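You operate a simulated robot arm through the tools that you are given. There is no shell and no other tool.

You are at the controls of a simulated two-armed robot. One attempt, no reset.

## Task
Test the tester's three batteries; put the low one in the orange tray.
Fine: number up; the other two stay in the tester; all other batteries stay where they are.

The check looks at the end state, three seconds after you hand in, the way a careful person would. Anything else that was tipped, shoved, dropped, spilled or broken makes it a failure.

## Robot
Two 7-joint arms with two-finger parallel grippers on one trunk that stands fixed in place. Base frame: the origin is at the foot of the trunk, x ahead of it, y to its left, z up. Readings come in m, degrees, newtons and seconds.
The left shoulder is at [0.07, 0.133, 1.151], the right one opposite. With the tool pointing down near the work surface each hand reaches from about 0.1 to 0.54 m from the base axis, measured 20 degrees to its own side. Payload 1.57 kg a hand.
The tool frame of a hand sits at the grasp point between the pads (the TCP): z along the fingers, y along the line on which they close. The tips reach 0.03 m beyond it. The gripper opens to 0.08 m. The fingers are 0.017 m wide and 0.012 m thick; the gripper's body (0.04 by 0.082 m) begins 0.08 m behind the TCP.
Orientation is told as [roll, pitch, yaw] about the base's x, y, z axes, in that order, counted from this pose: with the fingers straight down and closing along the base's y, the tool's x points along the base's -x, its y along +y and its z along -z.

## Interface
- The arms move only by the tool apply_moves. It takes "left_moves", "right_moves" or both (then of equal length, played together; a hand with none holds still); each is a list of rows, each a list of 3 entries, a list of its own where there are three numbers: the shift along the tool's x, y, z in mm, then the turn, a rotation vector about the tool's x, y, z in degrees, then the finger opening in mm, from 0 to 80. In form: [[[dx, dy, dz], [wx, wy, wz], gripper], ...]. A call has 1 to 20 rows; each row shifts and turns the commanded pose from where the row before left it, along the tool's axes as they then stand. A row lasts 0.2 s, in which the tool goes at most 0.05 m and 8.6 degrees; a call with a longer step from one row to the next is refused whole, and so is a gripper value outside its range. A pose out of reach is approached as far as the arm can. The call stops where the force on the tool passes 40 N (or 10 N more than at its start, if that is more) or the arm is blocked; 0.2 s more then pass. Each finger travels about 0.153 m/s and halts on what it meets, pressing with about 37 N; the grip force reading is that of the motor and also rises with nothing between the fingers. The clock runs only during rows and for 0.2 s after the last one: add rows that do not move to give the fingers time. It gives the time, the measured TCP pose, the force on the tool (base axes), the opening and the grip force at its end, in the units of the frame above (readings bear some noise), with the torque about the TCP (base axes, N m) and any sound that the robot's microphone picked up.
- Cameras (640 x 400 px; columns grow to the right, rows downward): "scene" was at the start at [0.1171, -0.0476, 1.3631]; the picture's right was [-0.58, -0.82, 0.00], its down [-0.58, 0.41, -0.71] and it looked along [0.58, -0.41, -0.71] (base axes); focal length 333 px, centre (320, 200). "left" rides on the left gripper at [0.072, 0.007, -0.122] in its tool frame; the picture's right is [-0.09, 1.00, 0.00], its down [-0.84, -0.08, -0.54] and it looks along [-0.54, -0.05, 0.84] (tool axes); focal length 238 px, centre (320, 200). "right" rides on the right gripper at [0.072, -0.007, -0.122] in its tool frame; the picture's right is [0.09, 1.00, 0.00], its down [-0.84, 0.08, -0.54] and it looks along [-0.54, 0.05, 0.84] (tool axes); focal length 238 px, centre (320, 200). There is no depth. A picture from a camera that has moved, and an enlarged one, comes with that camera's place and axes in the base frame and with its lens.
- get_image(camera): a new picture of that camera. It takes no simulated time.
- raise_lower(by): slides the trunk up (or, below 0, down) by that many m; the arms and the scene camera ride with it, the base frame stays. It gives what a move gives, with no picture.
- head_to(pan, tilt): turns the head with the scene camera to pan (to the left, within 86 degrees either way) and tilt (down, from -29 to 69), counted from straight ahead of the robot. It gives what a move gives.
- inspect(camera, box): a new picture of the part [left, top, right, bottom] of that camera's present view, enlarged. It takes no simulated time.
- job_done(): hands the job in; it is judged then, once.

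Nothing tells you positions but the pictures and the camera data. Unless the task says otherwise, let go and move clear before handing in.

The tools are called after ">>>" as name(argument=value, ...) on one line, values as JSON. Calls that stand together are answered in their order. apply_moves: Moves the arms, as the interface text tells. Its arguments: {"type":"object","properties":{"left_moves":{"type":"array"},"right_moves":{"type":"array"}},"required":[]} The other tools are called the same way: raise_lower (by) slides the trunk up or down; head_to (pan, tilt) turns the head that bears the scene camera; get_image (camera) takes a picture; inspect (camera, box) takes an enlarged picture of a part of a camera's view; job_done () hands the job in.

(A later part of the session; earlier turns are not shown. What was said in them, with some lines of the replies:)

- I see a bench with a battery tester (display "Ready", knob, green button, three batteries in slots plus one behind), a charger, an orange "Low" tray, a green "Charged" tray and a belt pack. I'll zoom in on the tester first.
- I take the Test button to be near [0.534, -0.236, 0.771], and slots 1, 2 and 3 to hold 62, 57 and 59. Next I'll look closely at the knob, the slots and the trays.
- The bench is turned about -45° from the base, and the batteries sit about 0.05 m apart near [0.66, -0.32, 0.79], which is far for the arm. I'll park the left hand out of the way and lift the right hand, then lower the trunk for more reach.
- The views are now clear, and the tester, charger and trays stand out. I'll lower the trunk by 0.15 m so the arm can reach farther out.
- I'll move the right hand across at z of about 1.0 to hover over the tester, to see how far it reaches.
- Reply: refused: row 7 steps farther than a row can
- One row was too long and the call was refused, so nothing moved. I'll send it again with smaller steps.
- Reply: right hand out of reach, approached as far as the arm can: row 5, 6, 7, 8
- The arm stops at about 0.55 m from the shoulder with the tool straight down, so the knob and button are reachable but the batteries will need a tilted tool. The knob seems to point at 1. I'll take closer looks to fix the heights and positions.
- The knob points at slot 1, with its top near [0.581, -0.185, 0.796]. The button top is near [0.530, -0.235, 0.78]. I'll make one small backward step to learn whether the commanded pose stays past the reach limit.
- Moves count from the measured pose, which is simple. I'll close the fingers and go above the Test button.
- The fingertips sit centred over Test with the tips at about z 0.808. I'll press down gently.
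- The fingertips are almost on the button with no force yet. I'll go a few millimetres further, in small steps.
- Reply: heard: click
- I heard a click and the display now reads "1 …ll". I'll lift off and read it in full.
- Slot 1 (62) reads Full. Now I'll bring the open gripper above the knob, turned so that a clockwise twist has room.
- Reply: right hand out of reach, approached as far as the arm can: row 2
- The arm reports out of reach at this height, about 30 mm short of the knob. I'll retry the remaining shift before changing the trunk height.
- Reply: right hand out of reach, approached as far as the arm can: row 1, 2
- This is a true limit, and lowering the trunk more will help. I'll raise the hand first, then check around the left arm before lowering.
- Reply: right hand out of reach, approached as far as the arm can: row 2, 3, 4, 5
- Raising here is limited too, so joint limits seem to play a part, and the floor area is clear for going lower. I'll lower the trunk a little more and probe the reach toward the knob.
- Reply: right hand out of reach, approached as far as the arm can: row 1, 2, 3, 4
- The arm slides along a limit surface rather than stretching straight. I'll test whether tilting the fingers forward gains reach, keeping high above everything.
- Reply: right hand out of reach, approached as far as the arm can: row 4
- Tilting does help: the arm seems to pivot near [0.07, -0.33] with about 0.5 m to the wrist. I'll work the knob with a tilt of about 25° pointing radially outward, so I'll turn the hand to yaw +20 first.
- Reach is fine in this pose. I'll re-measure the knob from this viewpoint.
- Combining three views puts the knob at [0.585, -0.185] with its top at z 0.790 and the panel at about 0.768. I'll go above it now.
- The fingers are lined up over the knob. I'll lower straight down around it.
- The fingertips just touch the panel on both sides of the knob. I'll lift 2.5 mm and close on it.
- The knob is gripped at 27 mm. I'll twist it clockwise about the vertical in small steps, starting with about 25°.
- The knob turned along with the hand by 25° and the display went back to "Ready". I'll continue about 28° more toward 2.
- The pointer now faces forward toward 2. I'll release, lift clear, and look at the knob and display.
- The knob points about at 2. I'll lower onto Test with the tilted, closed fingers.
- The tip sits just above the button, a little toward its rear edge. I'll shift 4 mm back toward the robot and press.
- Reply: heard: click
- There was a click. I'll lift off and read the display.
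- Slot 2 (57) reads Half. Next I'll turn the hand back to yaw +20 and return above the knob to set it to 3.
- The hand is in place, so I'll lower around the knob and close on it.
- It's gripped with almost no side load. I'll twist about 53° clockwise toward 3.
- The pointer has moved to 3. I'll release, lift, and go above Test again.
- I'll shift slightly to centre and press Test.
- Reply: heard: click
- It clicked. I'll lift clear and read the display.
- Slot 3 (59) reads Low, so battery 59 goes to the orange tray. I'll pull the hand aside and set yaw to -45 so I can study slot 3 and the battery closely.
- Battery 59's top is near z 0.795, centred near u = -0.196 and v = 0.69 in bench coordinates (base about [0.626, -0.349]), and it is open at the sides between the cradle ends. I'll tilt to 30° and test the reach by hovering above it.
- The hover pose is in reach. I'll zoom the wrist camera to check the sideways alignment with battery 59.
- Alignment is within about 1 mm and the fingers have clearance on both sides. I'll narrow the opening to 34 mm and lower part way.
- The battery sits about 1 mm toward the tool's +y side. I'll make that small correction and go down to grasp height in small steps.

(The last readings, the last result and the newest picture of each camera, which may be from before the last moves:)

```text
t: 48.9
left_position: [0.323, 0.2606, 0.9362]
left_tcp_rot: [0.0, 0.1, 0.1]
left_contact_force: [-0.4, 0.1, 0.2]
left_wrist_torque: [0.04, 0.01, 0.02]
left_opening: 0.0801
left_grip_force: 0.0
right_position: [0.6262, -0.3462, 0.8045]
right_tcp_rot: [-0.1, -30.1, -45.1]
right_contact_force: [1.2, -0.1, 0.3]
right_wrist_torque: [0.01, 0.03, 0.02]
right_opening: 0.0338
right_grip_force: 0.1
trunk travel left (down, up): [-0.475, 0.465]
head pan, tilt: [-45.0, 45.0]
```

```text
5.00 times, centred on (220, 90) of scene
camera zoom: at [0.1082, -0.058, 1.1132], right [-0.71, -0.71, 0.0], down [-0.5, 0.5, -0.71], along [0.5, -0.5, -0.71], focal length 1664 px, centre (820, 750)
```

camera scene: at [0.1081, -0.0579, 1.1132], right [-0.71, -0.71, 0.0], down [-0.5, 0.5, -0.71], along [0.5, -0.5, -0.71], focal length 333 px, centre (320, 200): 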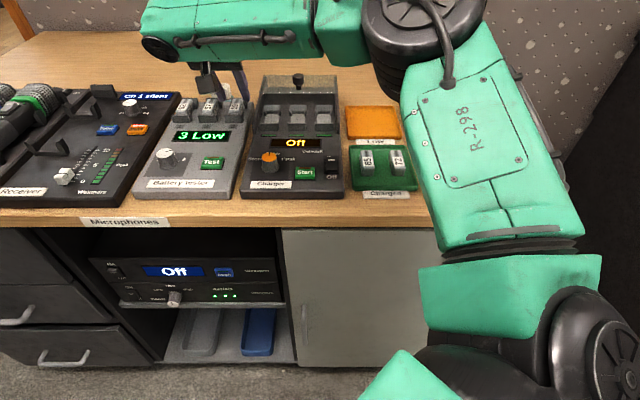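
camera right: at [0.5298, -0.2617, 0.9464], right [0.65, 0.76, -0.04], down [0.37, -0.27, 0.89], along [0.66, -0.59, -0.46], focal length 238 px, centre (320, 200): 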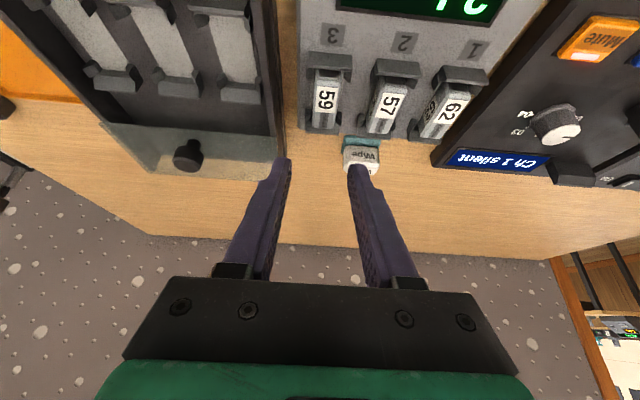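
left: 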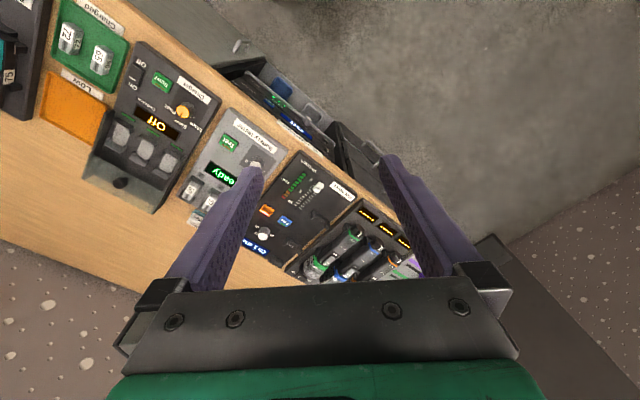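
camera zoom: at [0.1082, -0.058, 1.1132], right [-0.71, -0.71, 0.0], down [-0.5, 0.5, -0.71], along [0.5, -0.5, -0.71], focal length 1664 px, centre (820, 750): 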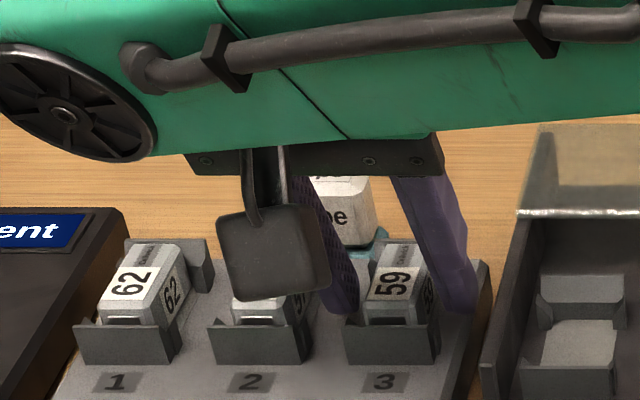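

The fingers straddle battery 59, which is about 1.5 mm off centre. I'll nudge sideways and slightly back, then close.

>>> apply_moves(right_moves=[[[1.5, 1.6, -0.9], [0, 0, 0], 34], [[0, 0, 0], [0, 0, 0], 28], [[0, 0, 0], [0, 0, 0], 24], [[0, 0, 0], [0, 0, 0], 18], [[0, 0, 0], [0, 0, 0], 12], [[0, 0, 0], [0, 0, 0], 12]])

>>> inspect(camera="right", box=[240, 100, 400, 220])

>>> inspect(camera="scene", box=[170, 50, 270, 130])

```text
t: 50.2
left_position: [0.3232, 0.2617, 0.9351]
left_tcp_rot: [0.0, 0.0, 0.0]
left_contact_force: [-0.6, 0.2, 0.3]
left_wrist_torque: [0.01, -0.02, 0.03]
left_opening: 0.0801
left_grip_force: 0.1
right_position: [0.6261, -0.3431, 0.8042]
right_tcp_rot: [0.0, -30.0, -45.1]
right_contact_force: [0.7, 0.4, 0.5]
right_wrist_torque: [-0.01, 0.0, -0.02]
right_opening: 0.0187
right_grip_force: 32.9
trunk travel left (down, up): [-0.475, 0.465]
head pan, tilt: [-45.0, 45.0]
```

```text
3.33 times, centred on (320, 160) of right
camera zoom: at [0.5331, -0.2604, 0.8732], right [0.65, 0.76, -0.05], down [0.37, -0.27, 0.89], along [0.66, -0.59, -0.46], focal length 794 px, centre (320, 333)
```

zoom: 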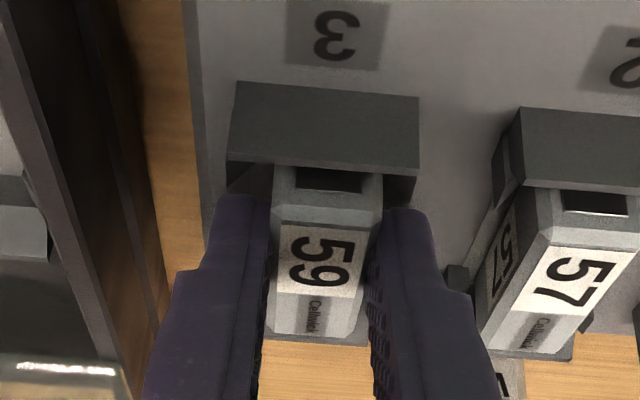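

```text
5.00 times, centred on (220, 90) of scene
camera zoom: at [0.1083, -0.058, 1.1132], right [-0.71, -0.71, 0.0], down [-0.5, 0.5, -0.71], along [0.5, -0.5, -0.71], focal length 1664 px, centre (820, 750)
```

zoom: 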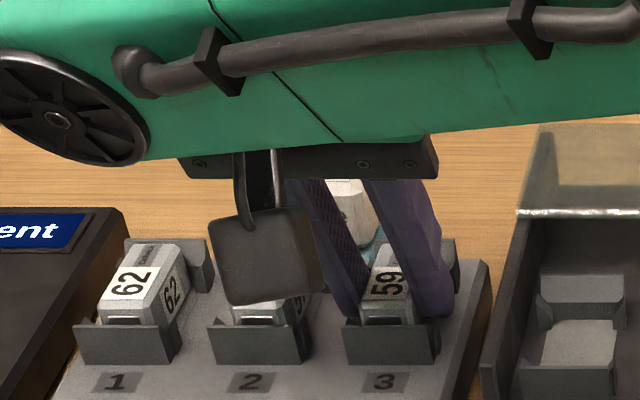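

It's gripped at 18.7 mm. I'll lift straight up slowly.

>>> apply_moves(right_moves=[[[-1.5, 0, -2.6], [0, 0, 0], 12], [[-2.5, 0, -4.3], [0, 0, 0], 12], [[-4, 0, -6.9], [0, 0, 0], 12], [[-5, 0, -8.7], [0, 0, 0], 12], [[-6, 0, -10.4], [0, 0, 0], 12], [[-6, 0, -10.4], [0, 0, 0], 12]])

>>> inspect(camera="right", box=[240, 100, 400, 220])

>>> inspect(camera="scene", box=[170, 50, 270, 130])

```text
t: 51.6
left_position: [0.3238, 0.2615, 0.9347]
left_tcp_rot: [0.0, -0.1, 0.1]
left_contact_force: [-0.8, -0.6, -0.9]
left_wrist_torque: [-0.02, -0.04, -0.02]
left_opening: 0.0801
left_grip_force: 0.1
right_position: [0.625, -0.3428, 0.8549]
right_tcp_rot: [0.0, -30.1, -45.2]
right_contact_force: [0.9, 0.5, -0.6]
right_wrist_torque: [-0.01, 0.02, 0.04]
right_opening: 0.0188
right_grip_force: 33.3
trunk travel left (down, up): [-0.475, 0.465]
head pan, tilt: [-45.0, 45.0]
```

```text
3.33 times, centred on (320, 160) of right
camera zoom: at [0.5325, -0.26, 0.9232], right [0.65, 0.76, -0.05], down [0.37, -0.27, 0.89], along [0.66, -0.59, -0.46], focal length 794 px, centre (320, 333)
```

zoom: 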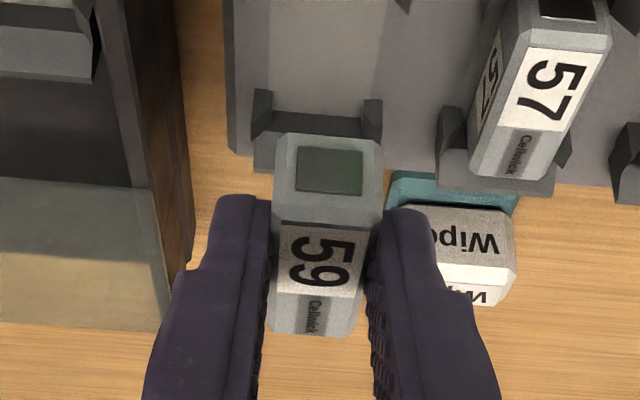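

```text
5.00 times, centred on (220, 90) of scene
camera zoom: at [0.1082, -0.058, 1.1132], right [-0.71, -0.71, 0.0], down [-0.5, 0.5, -0.71], along [0.5, -0.5, -0.71], focal length 1664 px, centre (820, 750)
```

zoom: 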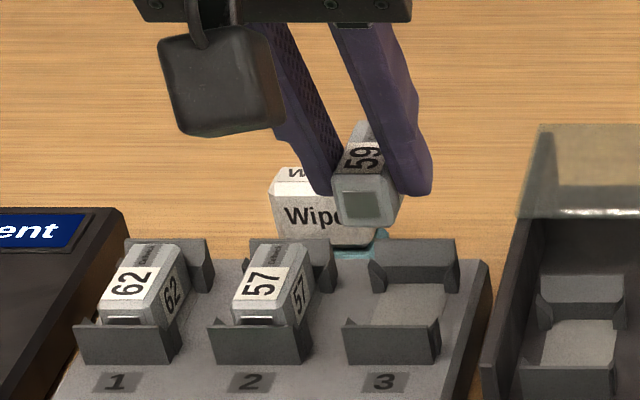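

Battery 59 is out, and 57 and 62 are still in place. Next I'll measure the orange tray.

>>> inspect(camera="scene", box=[330, 90, 430, 200])

>>> get_image(camera="scene")

```text
3.64 times, centred on (380, 145) of scene
camera zoom: at [0.1082, -0.058, 1.1132], right [-0.71, -0.71, 0.0], down [-0.5, 0.5, -0.71], along [0.5, -0.5, -0.71], focal length 1210 px, centre (102, 400)
```

zoom: 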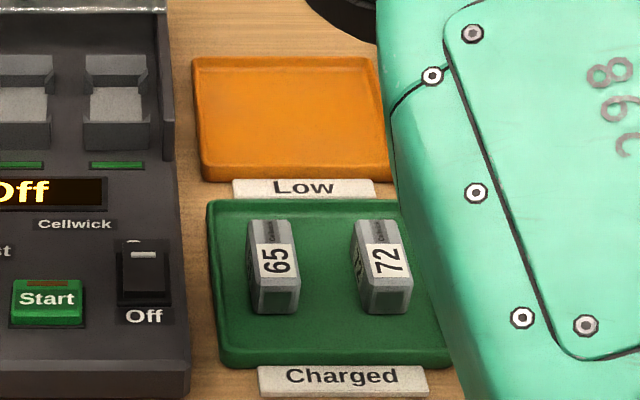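

```text
taken
camera scene: at [0.1082, -0.058, 1.1132], right [-0.71, -0.71, 0.0], down [-0.5, 0.5, -0.71], along [0.5, -0.5, -0.71], focal length 333 px, centre (320, 200)
```

scene: 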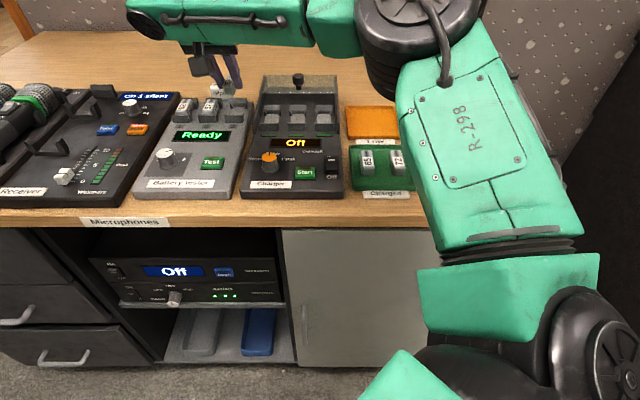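

The tray spans about u 0.018 to 0.127 and v 0.642 to 0.753, so its centre is near base [0.442, -0.544]. I'll raise and carry the battery over, passing well above the charger lid.

>>> apply_moves(right_moves=[[[-11.3, 0, -19.5], [0, 0, 0], 12], [[-11.3, 0, -19.5], [0, 0, 0], 12], [[-0.9, -34, 0.5], [0, 0, 0], 12], [[-0.9, -34, 0.5], [0, 0, 0], 12], [[-0.9, -34, 0.5], [0, 0, 0], 12], [[-0.9, -34, 0.5], [0, 0, 0], 12], [[-0.9, -34, 0.5], [0, 0, 0], 12], [[-0.9, -34, 0.5], [0, 0, 0], 12], [[-0.9, -34, 0.5], [0, 0, 0], 12], [[-0.9, -31, 0.5], [0, 0, 0], 12]])

>>> get_image(camera="scene")

>>> get_image(camera="right")

```text
t: 53.9
left_position: [0.3229, 0.2617, 0.9367]
left_tcp_rot: [0.0, 0.0, 0.1]
left_contact_force: [0.4, -1.6, 0.0]
left_wrist_torque: [0.03, -0.02, -0.02]
left_opening: 0.08
left_grip_force: 0.0
right_position: [0.4409, -0.5401, 0.9002]
right_tcp_rot: [0.0, -29.9, -45.1]
right_contact_force: [-1.2, -0.4, -0.6]
right_wrist_torque: [0.0, 0.01, 0.04]
right_opening: 0.0191
right_grip_force: 33.3
trunk travel left (down, up): [-0.475, 0.465]
head pan, tilt: [-45.0, 45.0]
```

```text
taken
camera scene: at [0.1079, -0.0589, 1.1132], right [-0.71, -0.71, 0.0], down [-0.5, 0.5, -0.71], along [0.5, -0.5, -0.71], focal length 333 px, centre (320, 200)
```

scene: 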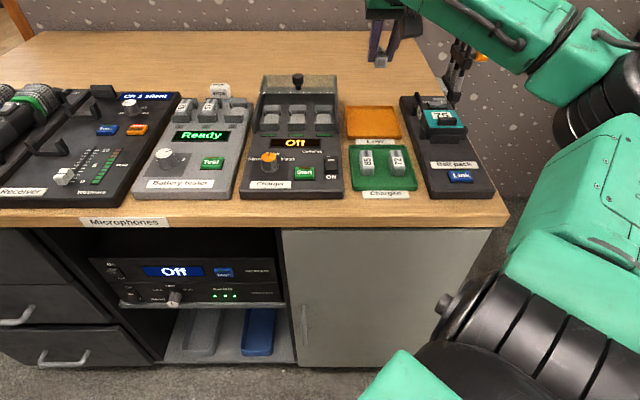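

```text
taken
camera right: at [0.3481, -0.4568, 0.969], right [0.65, 0.76, -0.05], down [0.37, -0.27, 0.89], along [0.66, -0.59, -0.46], focal length 238 px, centre (320, 200)
```

right: 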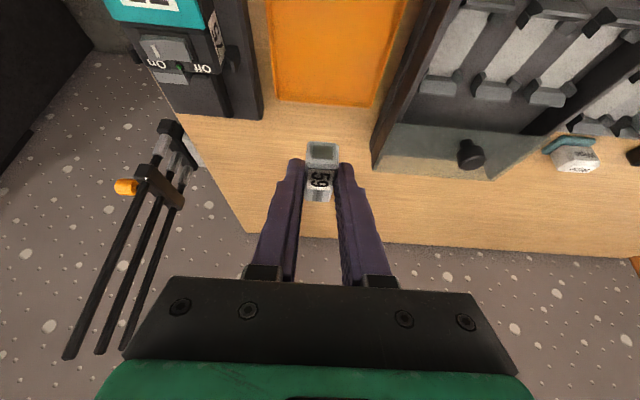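

The battery hovers over the tray. Before lowering, I'll check that the forearm clears the stand at the right of the bench and the belt pack.

>>> inspect(camera="scene", box=[340, 0, 640, 190])

>>> get_image(camera="left")

>>> inspect(camera="right", box=[100, 0, 420, 210])

```text
2.11 times, centred on (490, 95) of scene
camera zoom: at [0.1079, -0.0589, 1.1132], right [-0.71, -0.71, 0.0], down [-0.5, 0.5, -0.71], along [0.5, -0.5, -0.71], focal length 701 px, centre (-38, 421)
```

zoom: 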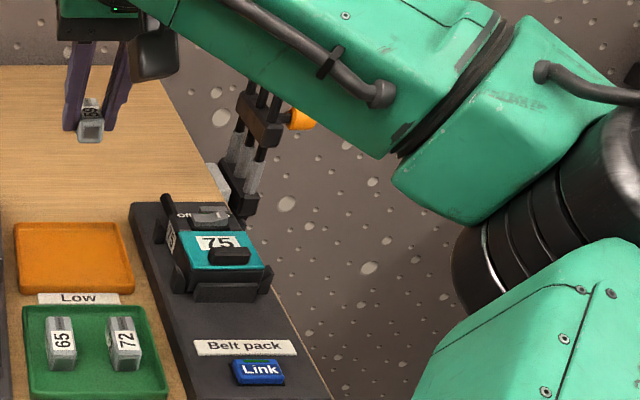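

```text
taken
camera left: at [0.2505, 0.2675, 1.0585], right [0.09, 1.0, 0.0], down [0.84, -0.08, 0.54], along [0.54, -0.05, -0.84], focal length 238 px, centre (320, 200)
```

left: 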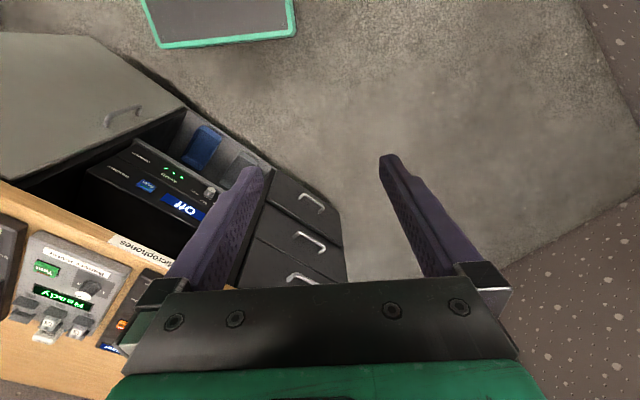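

```text
1.90 times, centred on (260, 105) of right
camera zoom: at [0.3481, -0.4568, 0.969], right [0.65, 0.76, -0.05], down [0.37, -0.27, 0.89], along [0.66, -0.59, -0.46], focal length 454 px, centre (434, 381)
```

zoom: 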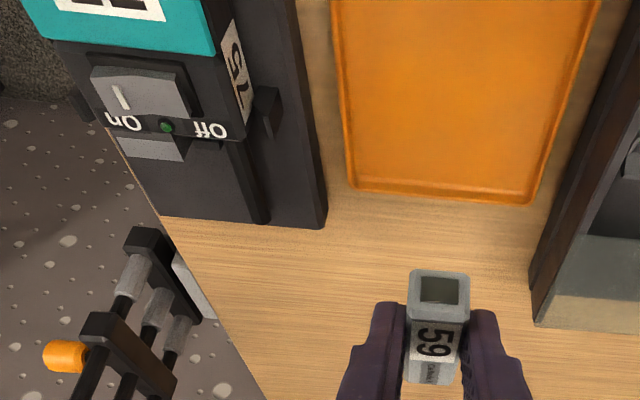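

The stand is well behind the forearm, near [0.41, -0.78], so it's clear. I'll lower in stages and watch the elbow.

>>> apply_moves(right_moves=[[[5, -2, 8.7], [0, 0, 0], 12], [[7.5, 0, 13], [0, 0, 0], 12], [[7.5, 0, 13], [0, 0, 0], 12], [[7.5, 0, 13], [0, 0, 0], 12], [[5, 0, 8.7], [0, 0, 0], 12]])

>>> get_image(camera="scene")

>>> get_image(camera="right")

```text
t: 55.0
left_position: [0.3225, 0.2615, 0.9343]
left_tcp_rot: [0.0, -0.1, 0.1]
left_contact_force: [0.5, 0.1, -0.4]
left_wrist_torque: [0.02, 0.02, 0.02]
left_opening: 0.0798
left_grip_force: 0.0
right_position: [0.4389, -0.5421, 0.8338]
right_tcp_rot: [0.2, -30.1, -45.1]
right_contact_force: [0.2, 0.7, -0.3]
right_wrist_torque: [-0.01, 0.01, -0.01]
right_opening: 0.0189
right_grip_force: 32.8
trunk travel left (down, up): [-0.475, 0.465]
head pan, tilt: [-45.0, 45.0]
```

```text
taken
camera scene: at [0.1084, -0.0583, 1.1132], right [-0.71, -0.71, 0.0], down [-0.5, 0.5, -0.71], along [0.5, -0.5, -0.71], focal length 333 px, centre (320, 200)
```

scene: 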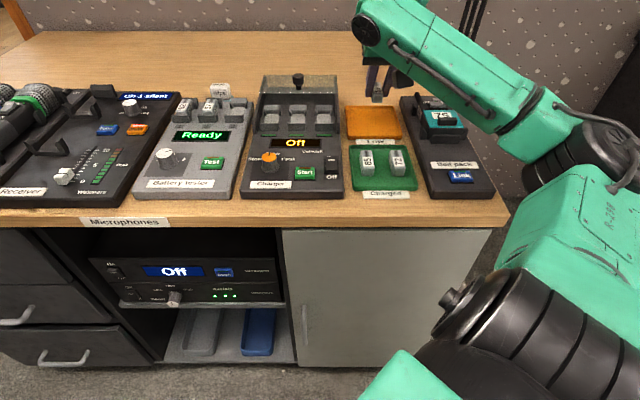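

```text
taken
camera right: at [0.3468, -0.4573, 0.9031], right [0.65, 0.76, -0.05], down [0.37, -0.27, 0.89], along [0.66, -0.59, -0.46], focal length 238 px, centre (320, 200)
```

right: 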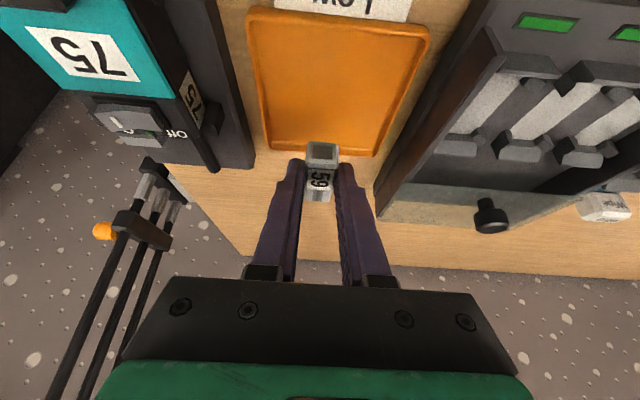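

The elbow is dropping near the bench's right edge as the hand lowers. To stay safe I'll raise the trunk, so the elbow rides higher for the placement.

>>> raise_lower(by=0.15)

>>> get_image(camera="scene")

>>> get_image(camera="right")

```text
t: 56.8
left_position: [0.3238, 0.2611, 1.0861]
left_tcp_rot: [0.0, 0.1, 0.1]
left_contact_force: [-0.3, -0.4, -0.3]
left_wrist_torque: [0.02, 0.01, -0.01]
left_opening: 0.0799
left_grip_force: 0.0
right_position: [0.44, -0.5407, 0.9839]
right_tcp_rot: [0.0, -30.0, -45.2]
right_contact_force: [0.3, 0.3, -0.5]
right_wrist_torque: [-0.02, 0.03, 0.0]
right_opening: 0.019
right_grip_force: 33.2
trunk travel left (down, up): [-0.625, 0.315]
head pan, tilt: [-45.0, 45.0]
```

```text
taken
camera scene: at [0.1084, -0.0582, 1.2631], right [-0.71, -0.71, 0.0], down [-0.5, 0.5, -0.71], along [0.5, -0.5, -0.71], focal length 333 px, centre (320, 200)
```

scene: 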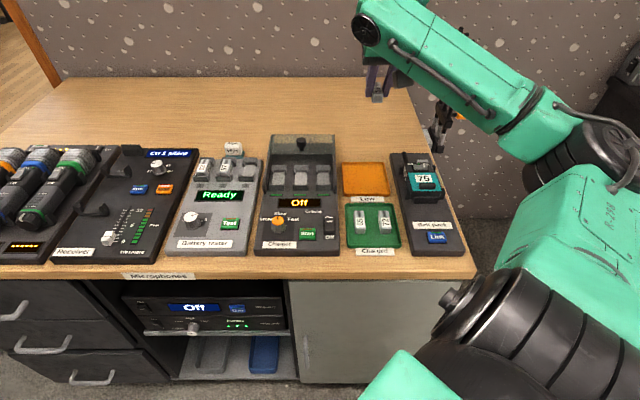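

```text
taken
camera right: at [0.3468, -0.4573, 1.0532], right [0.65, 0.76, -0.05], down [0.37, -0.27, 0.89], along [0.66, -0.59, -0.46], focal length 238 px, centre (320, 200)
```

right: 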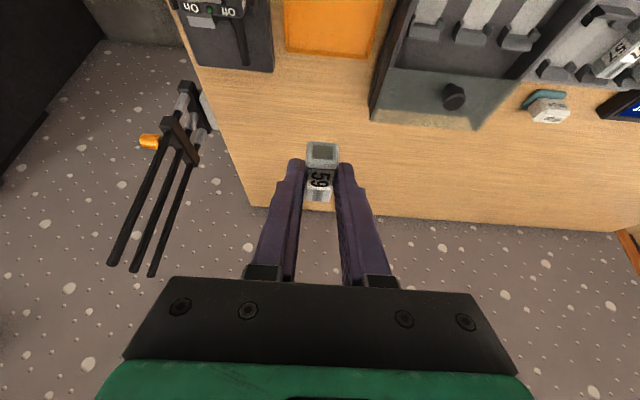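

Now I'll lower the hand again with the shoulder higher.

>>> apply_moves(right_moves=[[[9, 0, 15.6], [0, 0, 0], 12], [[9, 0, 15.6], [0, 0, 0], 12], [[9, 0, 15.6], [0, 0, 0], 12], [[9, 0, 15.6], [0, 0, 0], 12], [[9, 0, 15.6], [0, 0, 0], 12], [[9, 0, 15.6], [0, 0, 0], 12], [[9, 0, 15.6], [0, 0, 0], 12]])

>>> get_image(camera="scene")

>>> get_image(camera="right")

```text
t: 58.4
left_position: [0.3231, 0.2608, 1.0859]
left_tcp_rot: [0.1, 0.1, 0.1]
left_contact_force: [0.2, 0.2, 0.6]
left_wrist_torque: [-0.01, 0.01, 0.01]
left_opening: 0.0798
left_grip_force: 0.1
right_position: [0.4402, -0.5426, 0.857]
right_tcp_rot: [0.1, -30.1, -45.2]
right_contact_force: [0.2, 0.3, 0.1]
right_wrist_torque: [0.0, 0.03, 0.03]
right_opening: 0.0186
right_grip_force: 33.1
trunk travel left (down, up): [-0.625, 0.315]
head pan, tilt: [-45.0, 45.0]
```

```text
taken
camera scene: at [0.1085, -0.0583, 1.2631], right [-0.71, -0.71, 0.0], down [-0.5, 0.5, -0.71], along [0.5, -0.5, -0.71], focal length 333 px, centre (320, 200)
```

scene: 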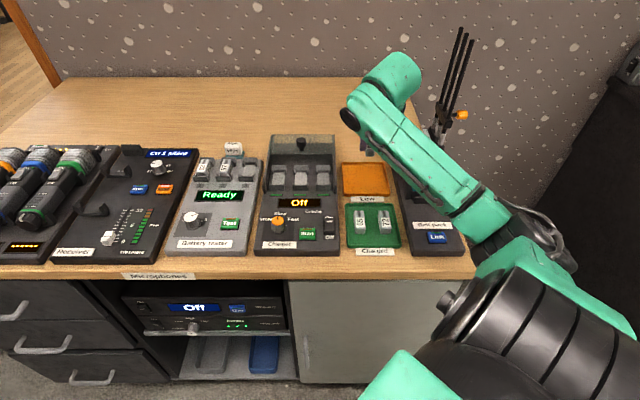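

```text
taken
camera right: at [0.3474, -0.4579, 0.9264], right [0.65, 0.76, -0.05], down [0.37, -0.27, 0.89], along [0.66, -0.59, -0.46], focal length 238 px, centre (320, 200)
```

right: 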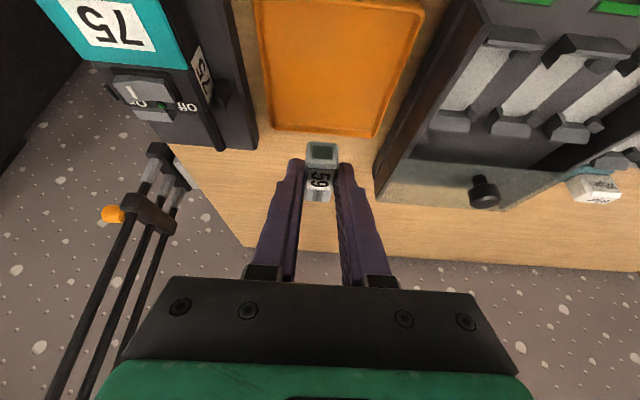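

The elbow is still fairly low near the bench's front-right corner. I'll raise the trunk another 0.15 m, which straightens the arm and lifts the elbow.

>>> raise_lower(by=0.15)

>>> apply_moves(right_moves=[[[9, 0, 15.6], [0, 0, 0], 12], [[9, 0, 15.6], [0, 0, 0], 12], [[9, 0, 15.6], [0, 0, 0], 12], [[9, 0, 15.6], [0, 0, 0], 12], [[9, 0, 15.6], [0, 0, 0], 12], [[9, 0, 15.6], [0, 0, 0], 12], [[9, 0, 15.6], [0, 0, 0], 12]])

>>> get_image(camera="scene")

>>> get_image(camera="right")

```text
t: 60.1
left_position: [0.3239, 0.2617, 1.2353]
left_tcp_rot: [0.0, 0.0, 0.1]
left_contact_force: [-0.7, 0.2, 0.5]
left_wrist_torque: [0.03, -0.05, 0.04]
left_opening: 0.0798
left_grip_force: 0.1
right_position: [0.44, -0.5414, 1.0068]
right_tcp_rot: [0.0, -30.0, -45.1]
right_contact_force: [0.5, 0.4, 0.1]
right_wrist_torque: [0.01, 0.05, 0.0]
right_opening: 0.0192
right_grip_force: 33.8
trunk travel left (down, up): [-0.775, 0.165]
head pan, tilt: [-45.0, 45.0]
```

```text
t: 61.8
left_position: [0.3227, 0.2612, 1.2367]
left_tcp_rot: [0.0, 0.1, 0.0]
left_contact_force: [0.0, -0.8, 0.5]
left_wrist_torque: [0.01, 0.01, -0.03]
left_opening: 0.08
left_grip_force: 0.1
right_position: [0.4403, -0.5406, 0.8816]
right_tcp_rot: [-0.1, -30.0, -45.0]
right_contact_force: [0.0, -0.1, 0.4]
right_wrist_torque: [0.0, 0.0, 0.0]
right_opening: 0.0187
right_grip_force: 33.2
trunk travel left (down, up): [-0.775, 0.165]
head pan, tilt: [-45.0, 45.0]
```

```text
taken
camera scene: at [0.1086, -0.0582, 1.4131], right [-0.71, -0.71, 0.0], down [-0.5, 0.5, -0.71], along [0.5, -0.5, -0.71], focal length 333 px, centre (320, 200)
```

scene: 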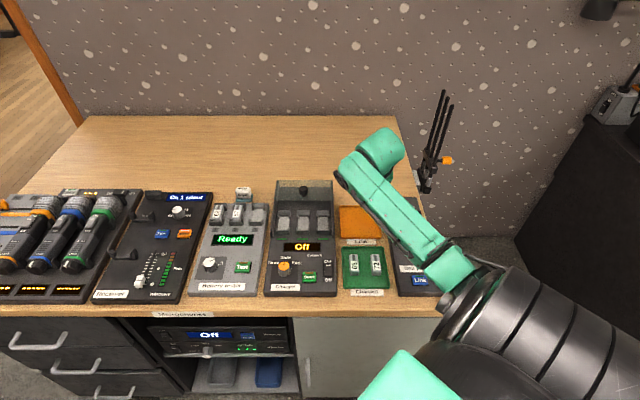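

```text
taken
camera right: at [0.3474, -0.4572, 0.9507], right [0.65, 0.76, -0.05], down [0.37, -0.27, 0.89], along [0.66, -0.59, -0.46], focal length 238 px, centre (320, 200)
```

right: 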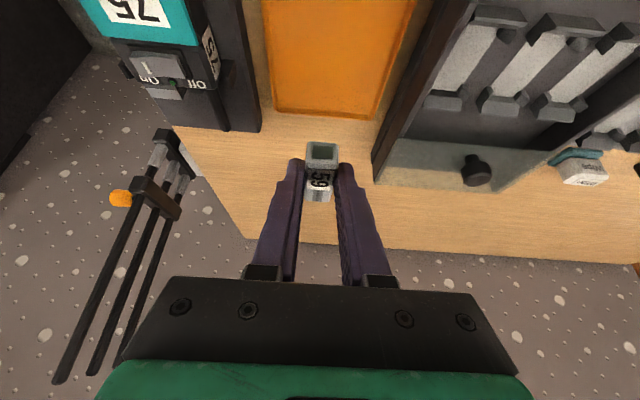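

The elbow is now well above the bench. I'll continue down to just above the tray floor.

>>> apply_moves(right_moves=[[[8, 0, 13.9], [0, 0, 0], 12], [[8, 0, 13.9], [0, 0, 0], 12], [[8, 0, 13.9], [0, 0, 0], 12], [[8, 0, 13.9], [0, 0, 0], 12], [[8, 0, 13.9], [0, 0, 0], 12], [[0, 0, 0], [0, 0, 0], 12]])

>>> get_image(camera="scene")

>>> get_image(camera="right")

```text
t: 63.1
left_position: [0.3234, 0.2618, 1.2358]
left_tcp_rot: [0.0, 0.0, 0.1]
left_contact_force: [-0.8, 0.3, -0.1]
left_wrist_torque: [0.0, 0.01, 0.0]
left_opening: 0.0801
left_grip_force: 0.1
right_position: [0.4398, -0.54, 0.8022]
right_tcp_rot: [0.0, -29.9, -45.1]
right_contact_force: [-1.0, 0.3, -0.1]
right_wrist_torque: [0.0, 0.01, -0.03]
right_opening: 0.0187
right_grip_force: 33.2
trunk travel left (down, up): [-0.775, 0.165]
head pan, tilt: [-45.0, 45.0]
```

```text
taken
camera scene: at [0.1082, -0.0581, 1.4132], right [-0.71, -0.71, 0.0], down [-0.5, 0.5, -0.71], along [0.5, -0.5, -0.71], focal length 333 px, centre (320, 200)
```

scene: 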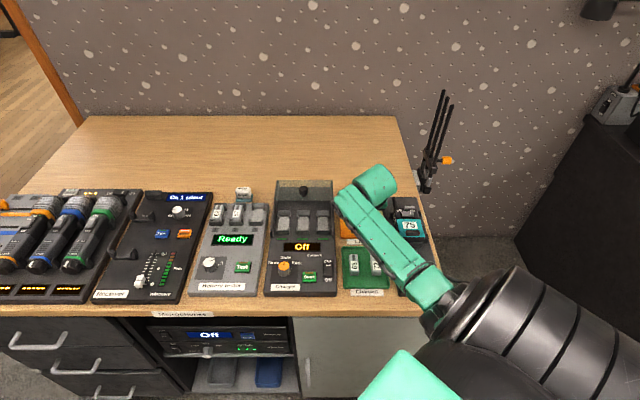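

```text
taken
camera right: at [0.3472, -0.4568, 0.8707], right [0.65, 0.76, -0.05], down [0.37, -0.27, 0.89], along [0.66, -0.59, -0.46], focal length 238 px, centre (320, 200)
```

right: 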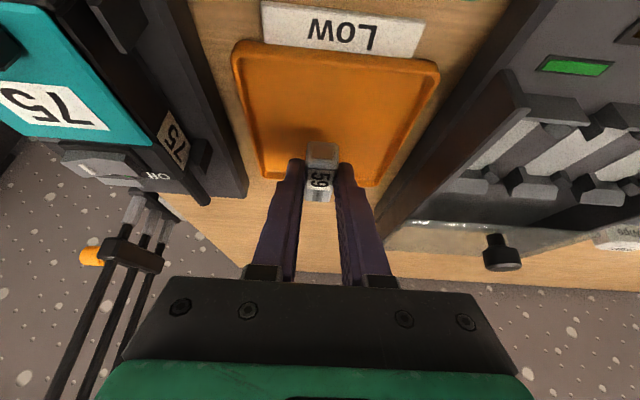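

The battery is over the tray's middle. I'll lower gently until it touches the floor.

>>> apply_moves(right_moves=[[[3, 0, 5.2], [0, 0, 0], 12], [[2, 0, 3.5], [0, 0, 0], 12], [[1, 0, 1.7], [0, 0, 0], 12], [[1, 0, 1.7], [0, 0, 0], 12]])

>>> inspect(camera="right", box=[220, 60, 440, 210])

```text
t: 64.2
left_position: [0.3229, 0.261, 1.235]
left_tcp_rot: [0.0, 0.0, 0.2]
left_contact_force: [0.2, -0.2, 0.5]
left_wrist_torque: [-0.01, 0.0, -0.01]
left_opening: 0.0797
left_grip_force: 0.2
right_position: [0.4396, -0.5414, 0.787]
right_tcp_rot: [0.1, -30.0, -45.1]
right_contact_force: [-0.2, -1.1, -0.2]
right_wrist_torque: [0.03, 0.01, 0.0]
right_opening: 0.0189
right_grip_force: 33.3
trunk travel left (down, up): [-0.775, 0.165]
head pan, tilt: [-45.0, 45.0]
```

```text
2.67 times, centred on (330, 135) of right
camera zoom: at [0.3473, -0.458, 0.8557], right [0.65, 0.76, -0.05], down [0.37, -0.27, 0.89], along [0.66, -0.59, -0.46], focal length 636 px, centre (293, 373)
```

zoom: 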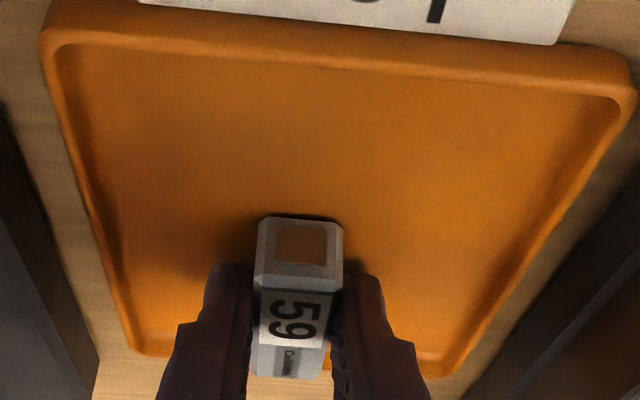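

It's nearly down with no contact yet. I'll continue in small steps.

>>> apply_moves(right_moves=[[[0.8, 0, 1.3], [0, 0, 0], 12], [[0.8, 0, 1.3], [0, 0, 0], 12]])

```text
t: 64.8
left_position: [0.3232, 0.2633, 1.236]
left_tcp_rot: [-0.1, 0.1, 0.1]
left_contact_force: [-0.3, -0.2, -0.7]
left_wrist_torque: [0.01, -0.01, 0.04]
left_opening: 0.0798
left_grip_force: 0.1
right_position: [0.4406, -0.5407, 0.7863]
right_tcp_rot: [0.0, -30.3, -45.1]
right_contact_force: [1.0, -0.7, 5.3]
right_wrist_torque: [0.01, 0.03, 0.01]
right_opening: 0.0187
right_grip_force: 32.9
trunk travel left (down, up): [-0.775, 0.165]
head pan, tilt: [-45.0, 45.0]
```

Contact is felt at 5 N, so the battery rests on the tray. I'll open gently and lift straight up.

>>> apply_moves(right_moves=[[[0, 0, 0], [0, 0, 0], 22], [[0, 0, 0], [0, 0, 0], 28], [[0, 0, 0], [0, 0, 0], 36], [[0, 0, 0], [0, 0, 0], 36]])

>>> inspect(camera="right", box=[220, 60, 440, 210])

```text
t: 65.8
left_position: [0.3228, 0.2629, 1.2362]
left_tcp_rot: [-0.1, 0.1, 0.1]
left_contact_force: [-0.3, 0.1, 0.4]
left_wrist_torque: [0.0, -0.02, 0.01]
left_opening: 0.0797
left_grip_force: 0.1
right_position: [0.4388, -0.5409, 0.7845]
right_tcp_rot: [0.0, -30.1, -45.2]
right_contact_force: [0.1, 2.6, 3.7]
right_wrist_torque: [0.01, 0.07, -0.02]
right_opening: 0.0347
right_grip_force: 0.1
trunk travel left (down, up): [-0.775, 0.165]
head pan, tilt: [-45.0, 45.0]
```

```text
2.67 times, centred on (330, 135) of right
camera zoom: at [0.3472, -0.4572, 0.8534], right [0.65, 0.76, -0.05], down [0.37, -0.27, 0.89], along [0.66, -0.59, -0.46], focal length 636 px, centre (293, 373)
```

zoom: 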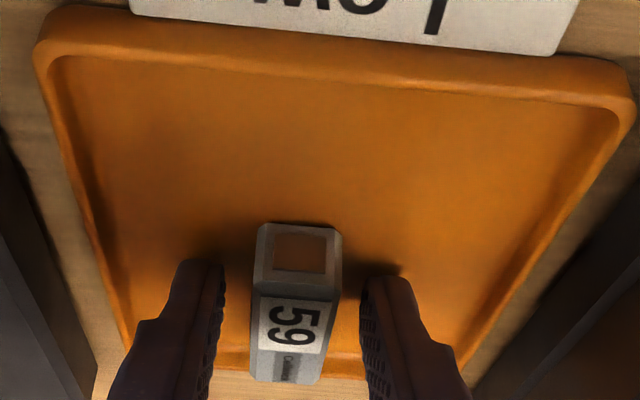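

The battery is free and standing number-up in the tray. I'll lift straight up and clear.

>>> apply_moves(right_moves=[[[-1.5, 0, -2.6], [0, 0, 0], 36], [[-4, 0, -6.9], [0, 0, 0], 36], [[-8, 0, -13.9], [0, 0, 0], 36], [[-10, 0, -17.3], [0, 0, 0], 36], [[-12, 0, -20.8], [0, 0, 0], 36], [[-12, 0, -20.8], [0, 0, 0], 36], [[-12, 0, -20.8], [0, 0, 0], 36], [[-12, 0, -20.8], [0, 0, 0], 36]])

>>> get_image(camera="right")

>>> get_image(camera="scene")

```text
t: 67.5
left_position: [0.3234, 0.2622, 1.2365]
left_tcp_rot: [0.1, 0.0, 0.1]
left_contact_force: [0.2, 0.0, 0.1]
left_wrist_torque: [0.0, -0.04, -0.01]
left_opening: 0.0802
left_grip_force: 0.1
right_position: [0.44, -0.5388, 0.928]
right_tcp_rot: [0.1, -30.1, -45.1]
right_contact_force: [-0.3, -0.4, -0.4]
right_wrist_torque: [0.02, 0.0, 0.01]
right_opening: 0.0357
right_grip_force: 0.0
trunk travel left (down, up): [-0.775, 0.165]
head pan, tilt: [-45.0, 45.0]
```

```text
taken
camera right: at [0.3473, -0.4565, 0.9967], right [0.65, 0.76, -0.05], down [0.37, -0.27, 0.89], along [0.66, -0.59, -0.46], focal length 238 px, centre (320, 200)
```

right: 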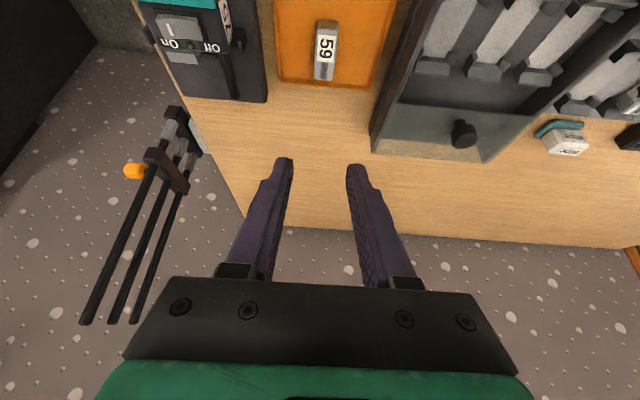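

```text
taken
camera scene: at [0.1082, -0.0577, 1.4132], right [-0.71, -0.71, 0.0], down [-0.5, 0.5, -0.71], along [0.5, -0.5, -0.71], focal length 333 px, centre (320, 200)
```

scene: 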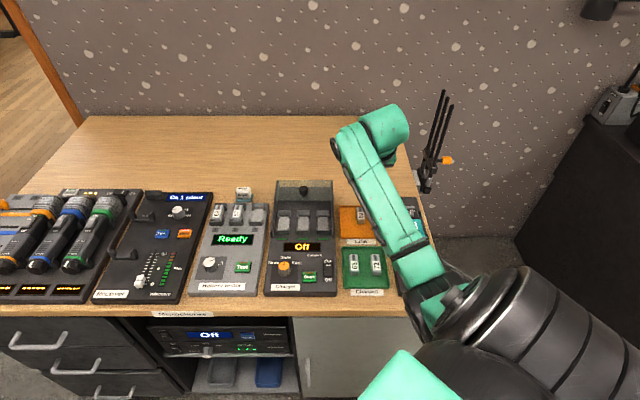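

Battery 59 lies in the orange tray with its number up. I'll lift further clear and check the details everywhere.

>>> apply_moves(right_moves=[[[-10, 0, -30], [0, 0, 0], 36], [[-5, 0, -35], [0, 0, 0], 36], [[10, 0, -35], [0, 0, 0], 36]])

>>> inspect(camera="scene", box=[180, 170, 430, 310])

>>> get_image(camera="right")

>>> inspect(camera="scene", box=[190, 175, 285, 235])

```text
t: 68.3
left_position: [0.3225, 0.2625, 1.2357]
left_tcp_rot: [-0.2, -0.2, 0.0]
left_contact_force: [-0.5, -0.2, 0.5]
left_wrist_torque: [-0.01, 0.0, 0.01]
left_opening: 0.0797
left_grip_force: 0.2
right_position: [0.4061, -0.5075, 1.0191]
right_tcp_rot: [0.0, -30.1, -45.1]
right_contact_force: [0.5, -0.7, 0.9]
right_wrist_torque: [0.02, -0.05, -0.01]
right_opening: 0.0361
right_grip_force: 0.1
trunk travel left (down, up): [-0.775, 0.165]
head pan, tilt: [-45.0, 45.0]
```

```text
2.56 times, centred on (305, 240) of scene
camera zoom: at [0.1075, -0.0571, 1.4132], right [-0.71, -0.71, 0.0], down [-0.5, 0.5, -0.71], along [0.5, -0.5, -0.71], focal length 852 px, centre (358, 98)
```

zoom: 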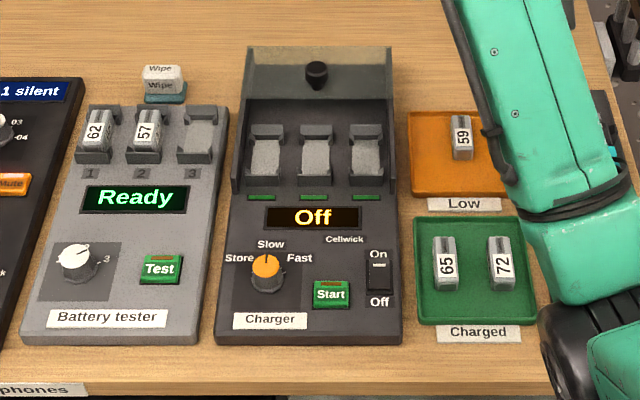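

```text
taken
camera right: at [0.3133, -0.4236, 1.0877], right [0.65, 0.76, -0.05], down [0.37, -0.27, 0.89], along [0.66, -0.59, -0.46], focal length 238 px, centre (320, 200)
```

right: 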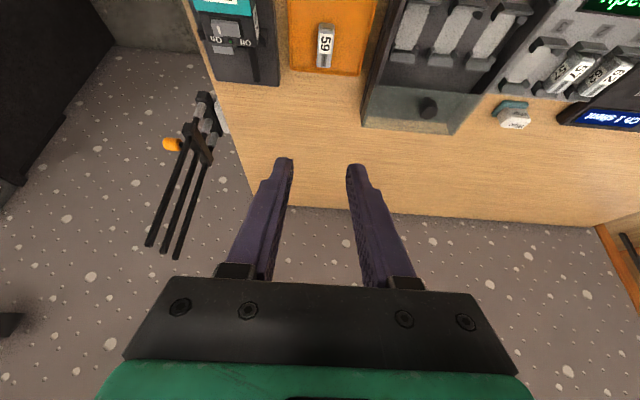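

```text
6.67 times, centred on (238, 205) of scene
camera zoom: at [0.1075, -0.0571, 1.4132], right [-0.71, -0.71, 0.0], down [-0.5, 0.5, -0.71], along [0.5, -0.5, -0.71], focal length 2219 px, centre (870, 167)
```

zoom: 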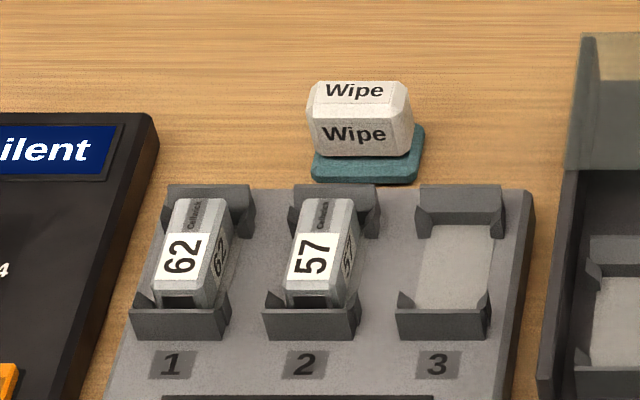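

All three were tested: 62 is Full, 57 is Half and 59 is Low. Battery 59 is in the orange tray number up, 62 and 57 are still in the tester, and nothing else has moved. The hands are clear, so I'm handing in.

>>> job_done()

```text
The job is handed in.
```

I tested all three batteries in the tester. Battery 59 in slot 3 was the low one, and it is now in the orange tray with its number up.

| Slot | Battery | Tester reading |
|---|---|---|
| 1 | 62 | Full |
| 2 | 57 | Half |
| 3 | 59 | Low |

Batteries 62 and 57 are still in the tester, and 65 and 72 are still in the green tray. In the last pictures nothing else looked tipped or moved. The tester's knob is left at position 3. Both hands were clear of the bench when I handed in.
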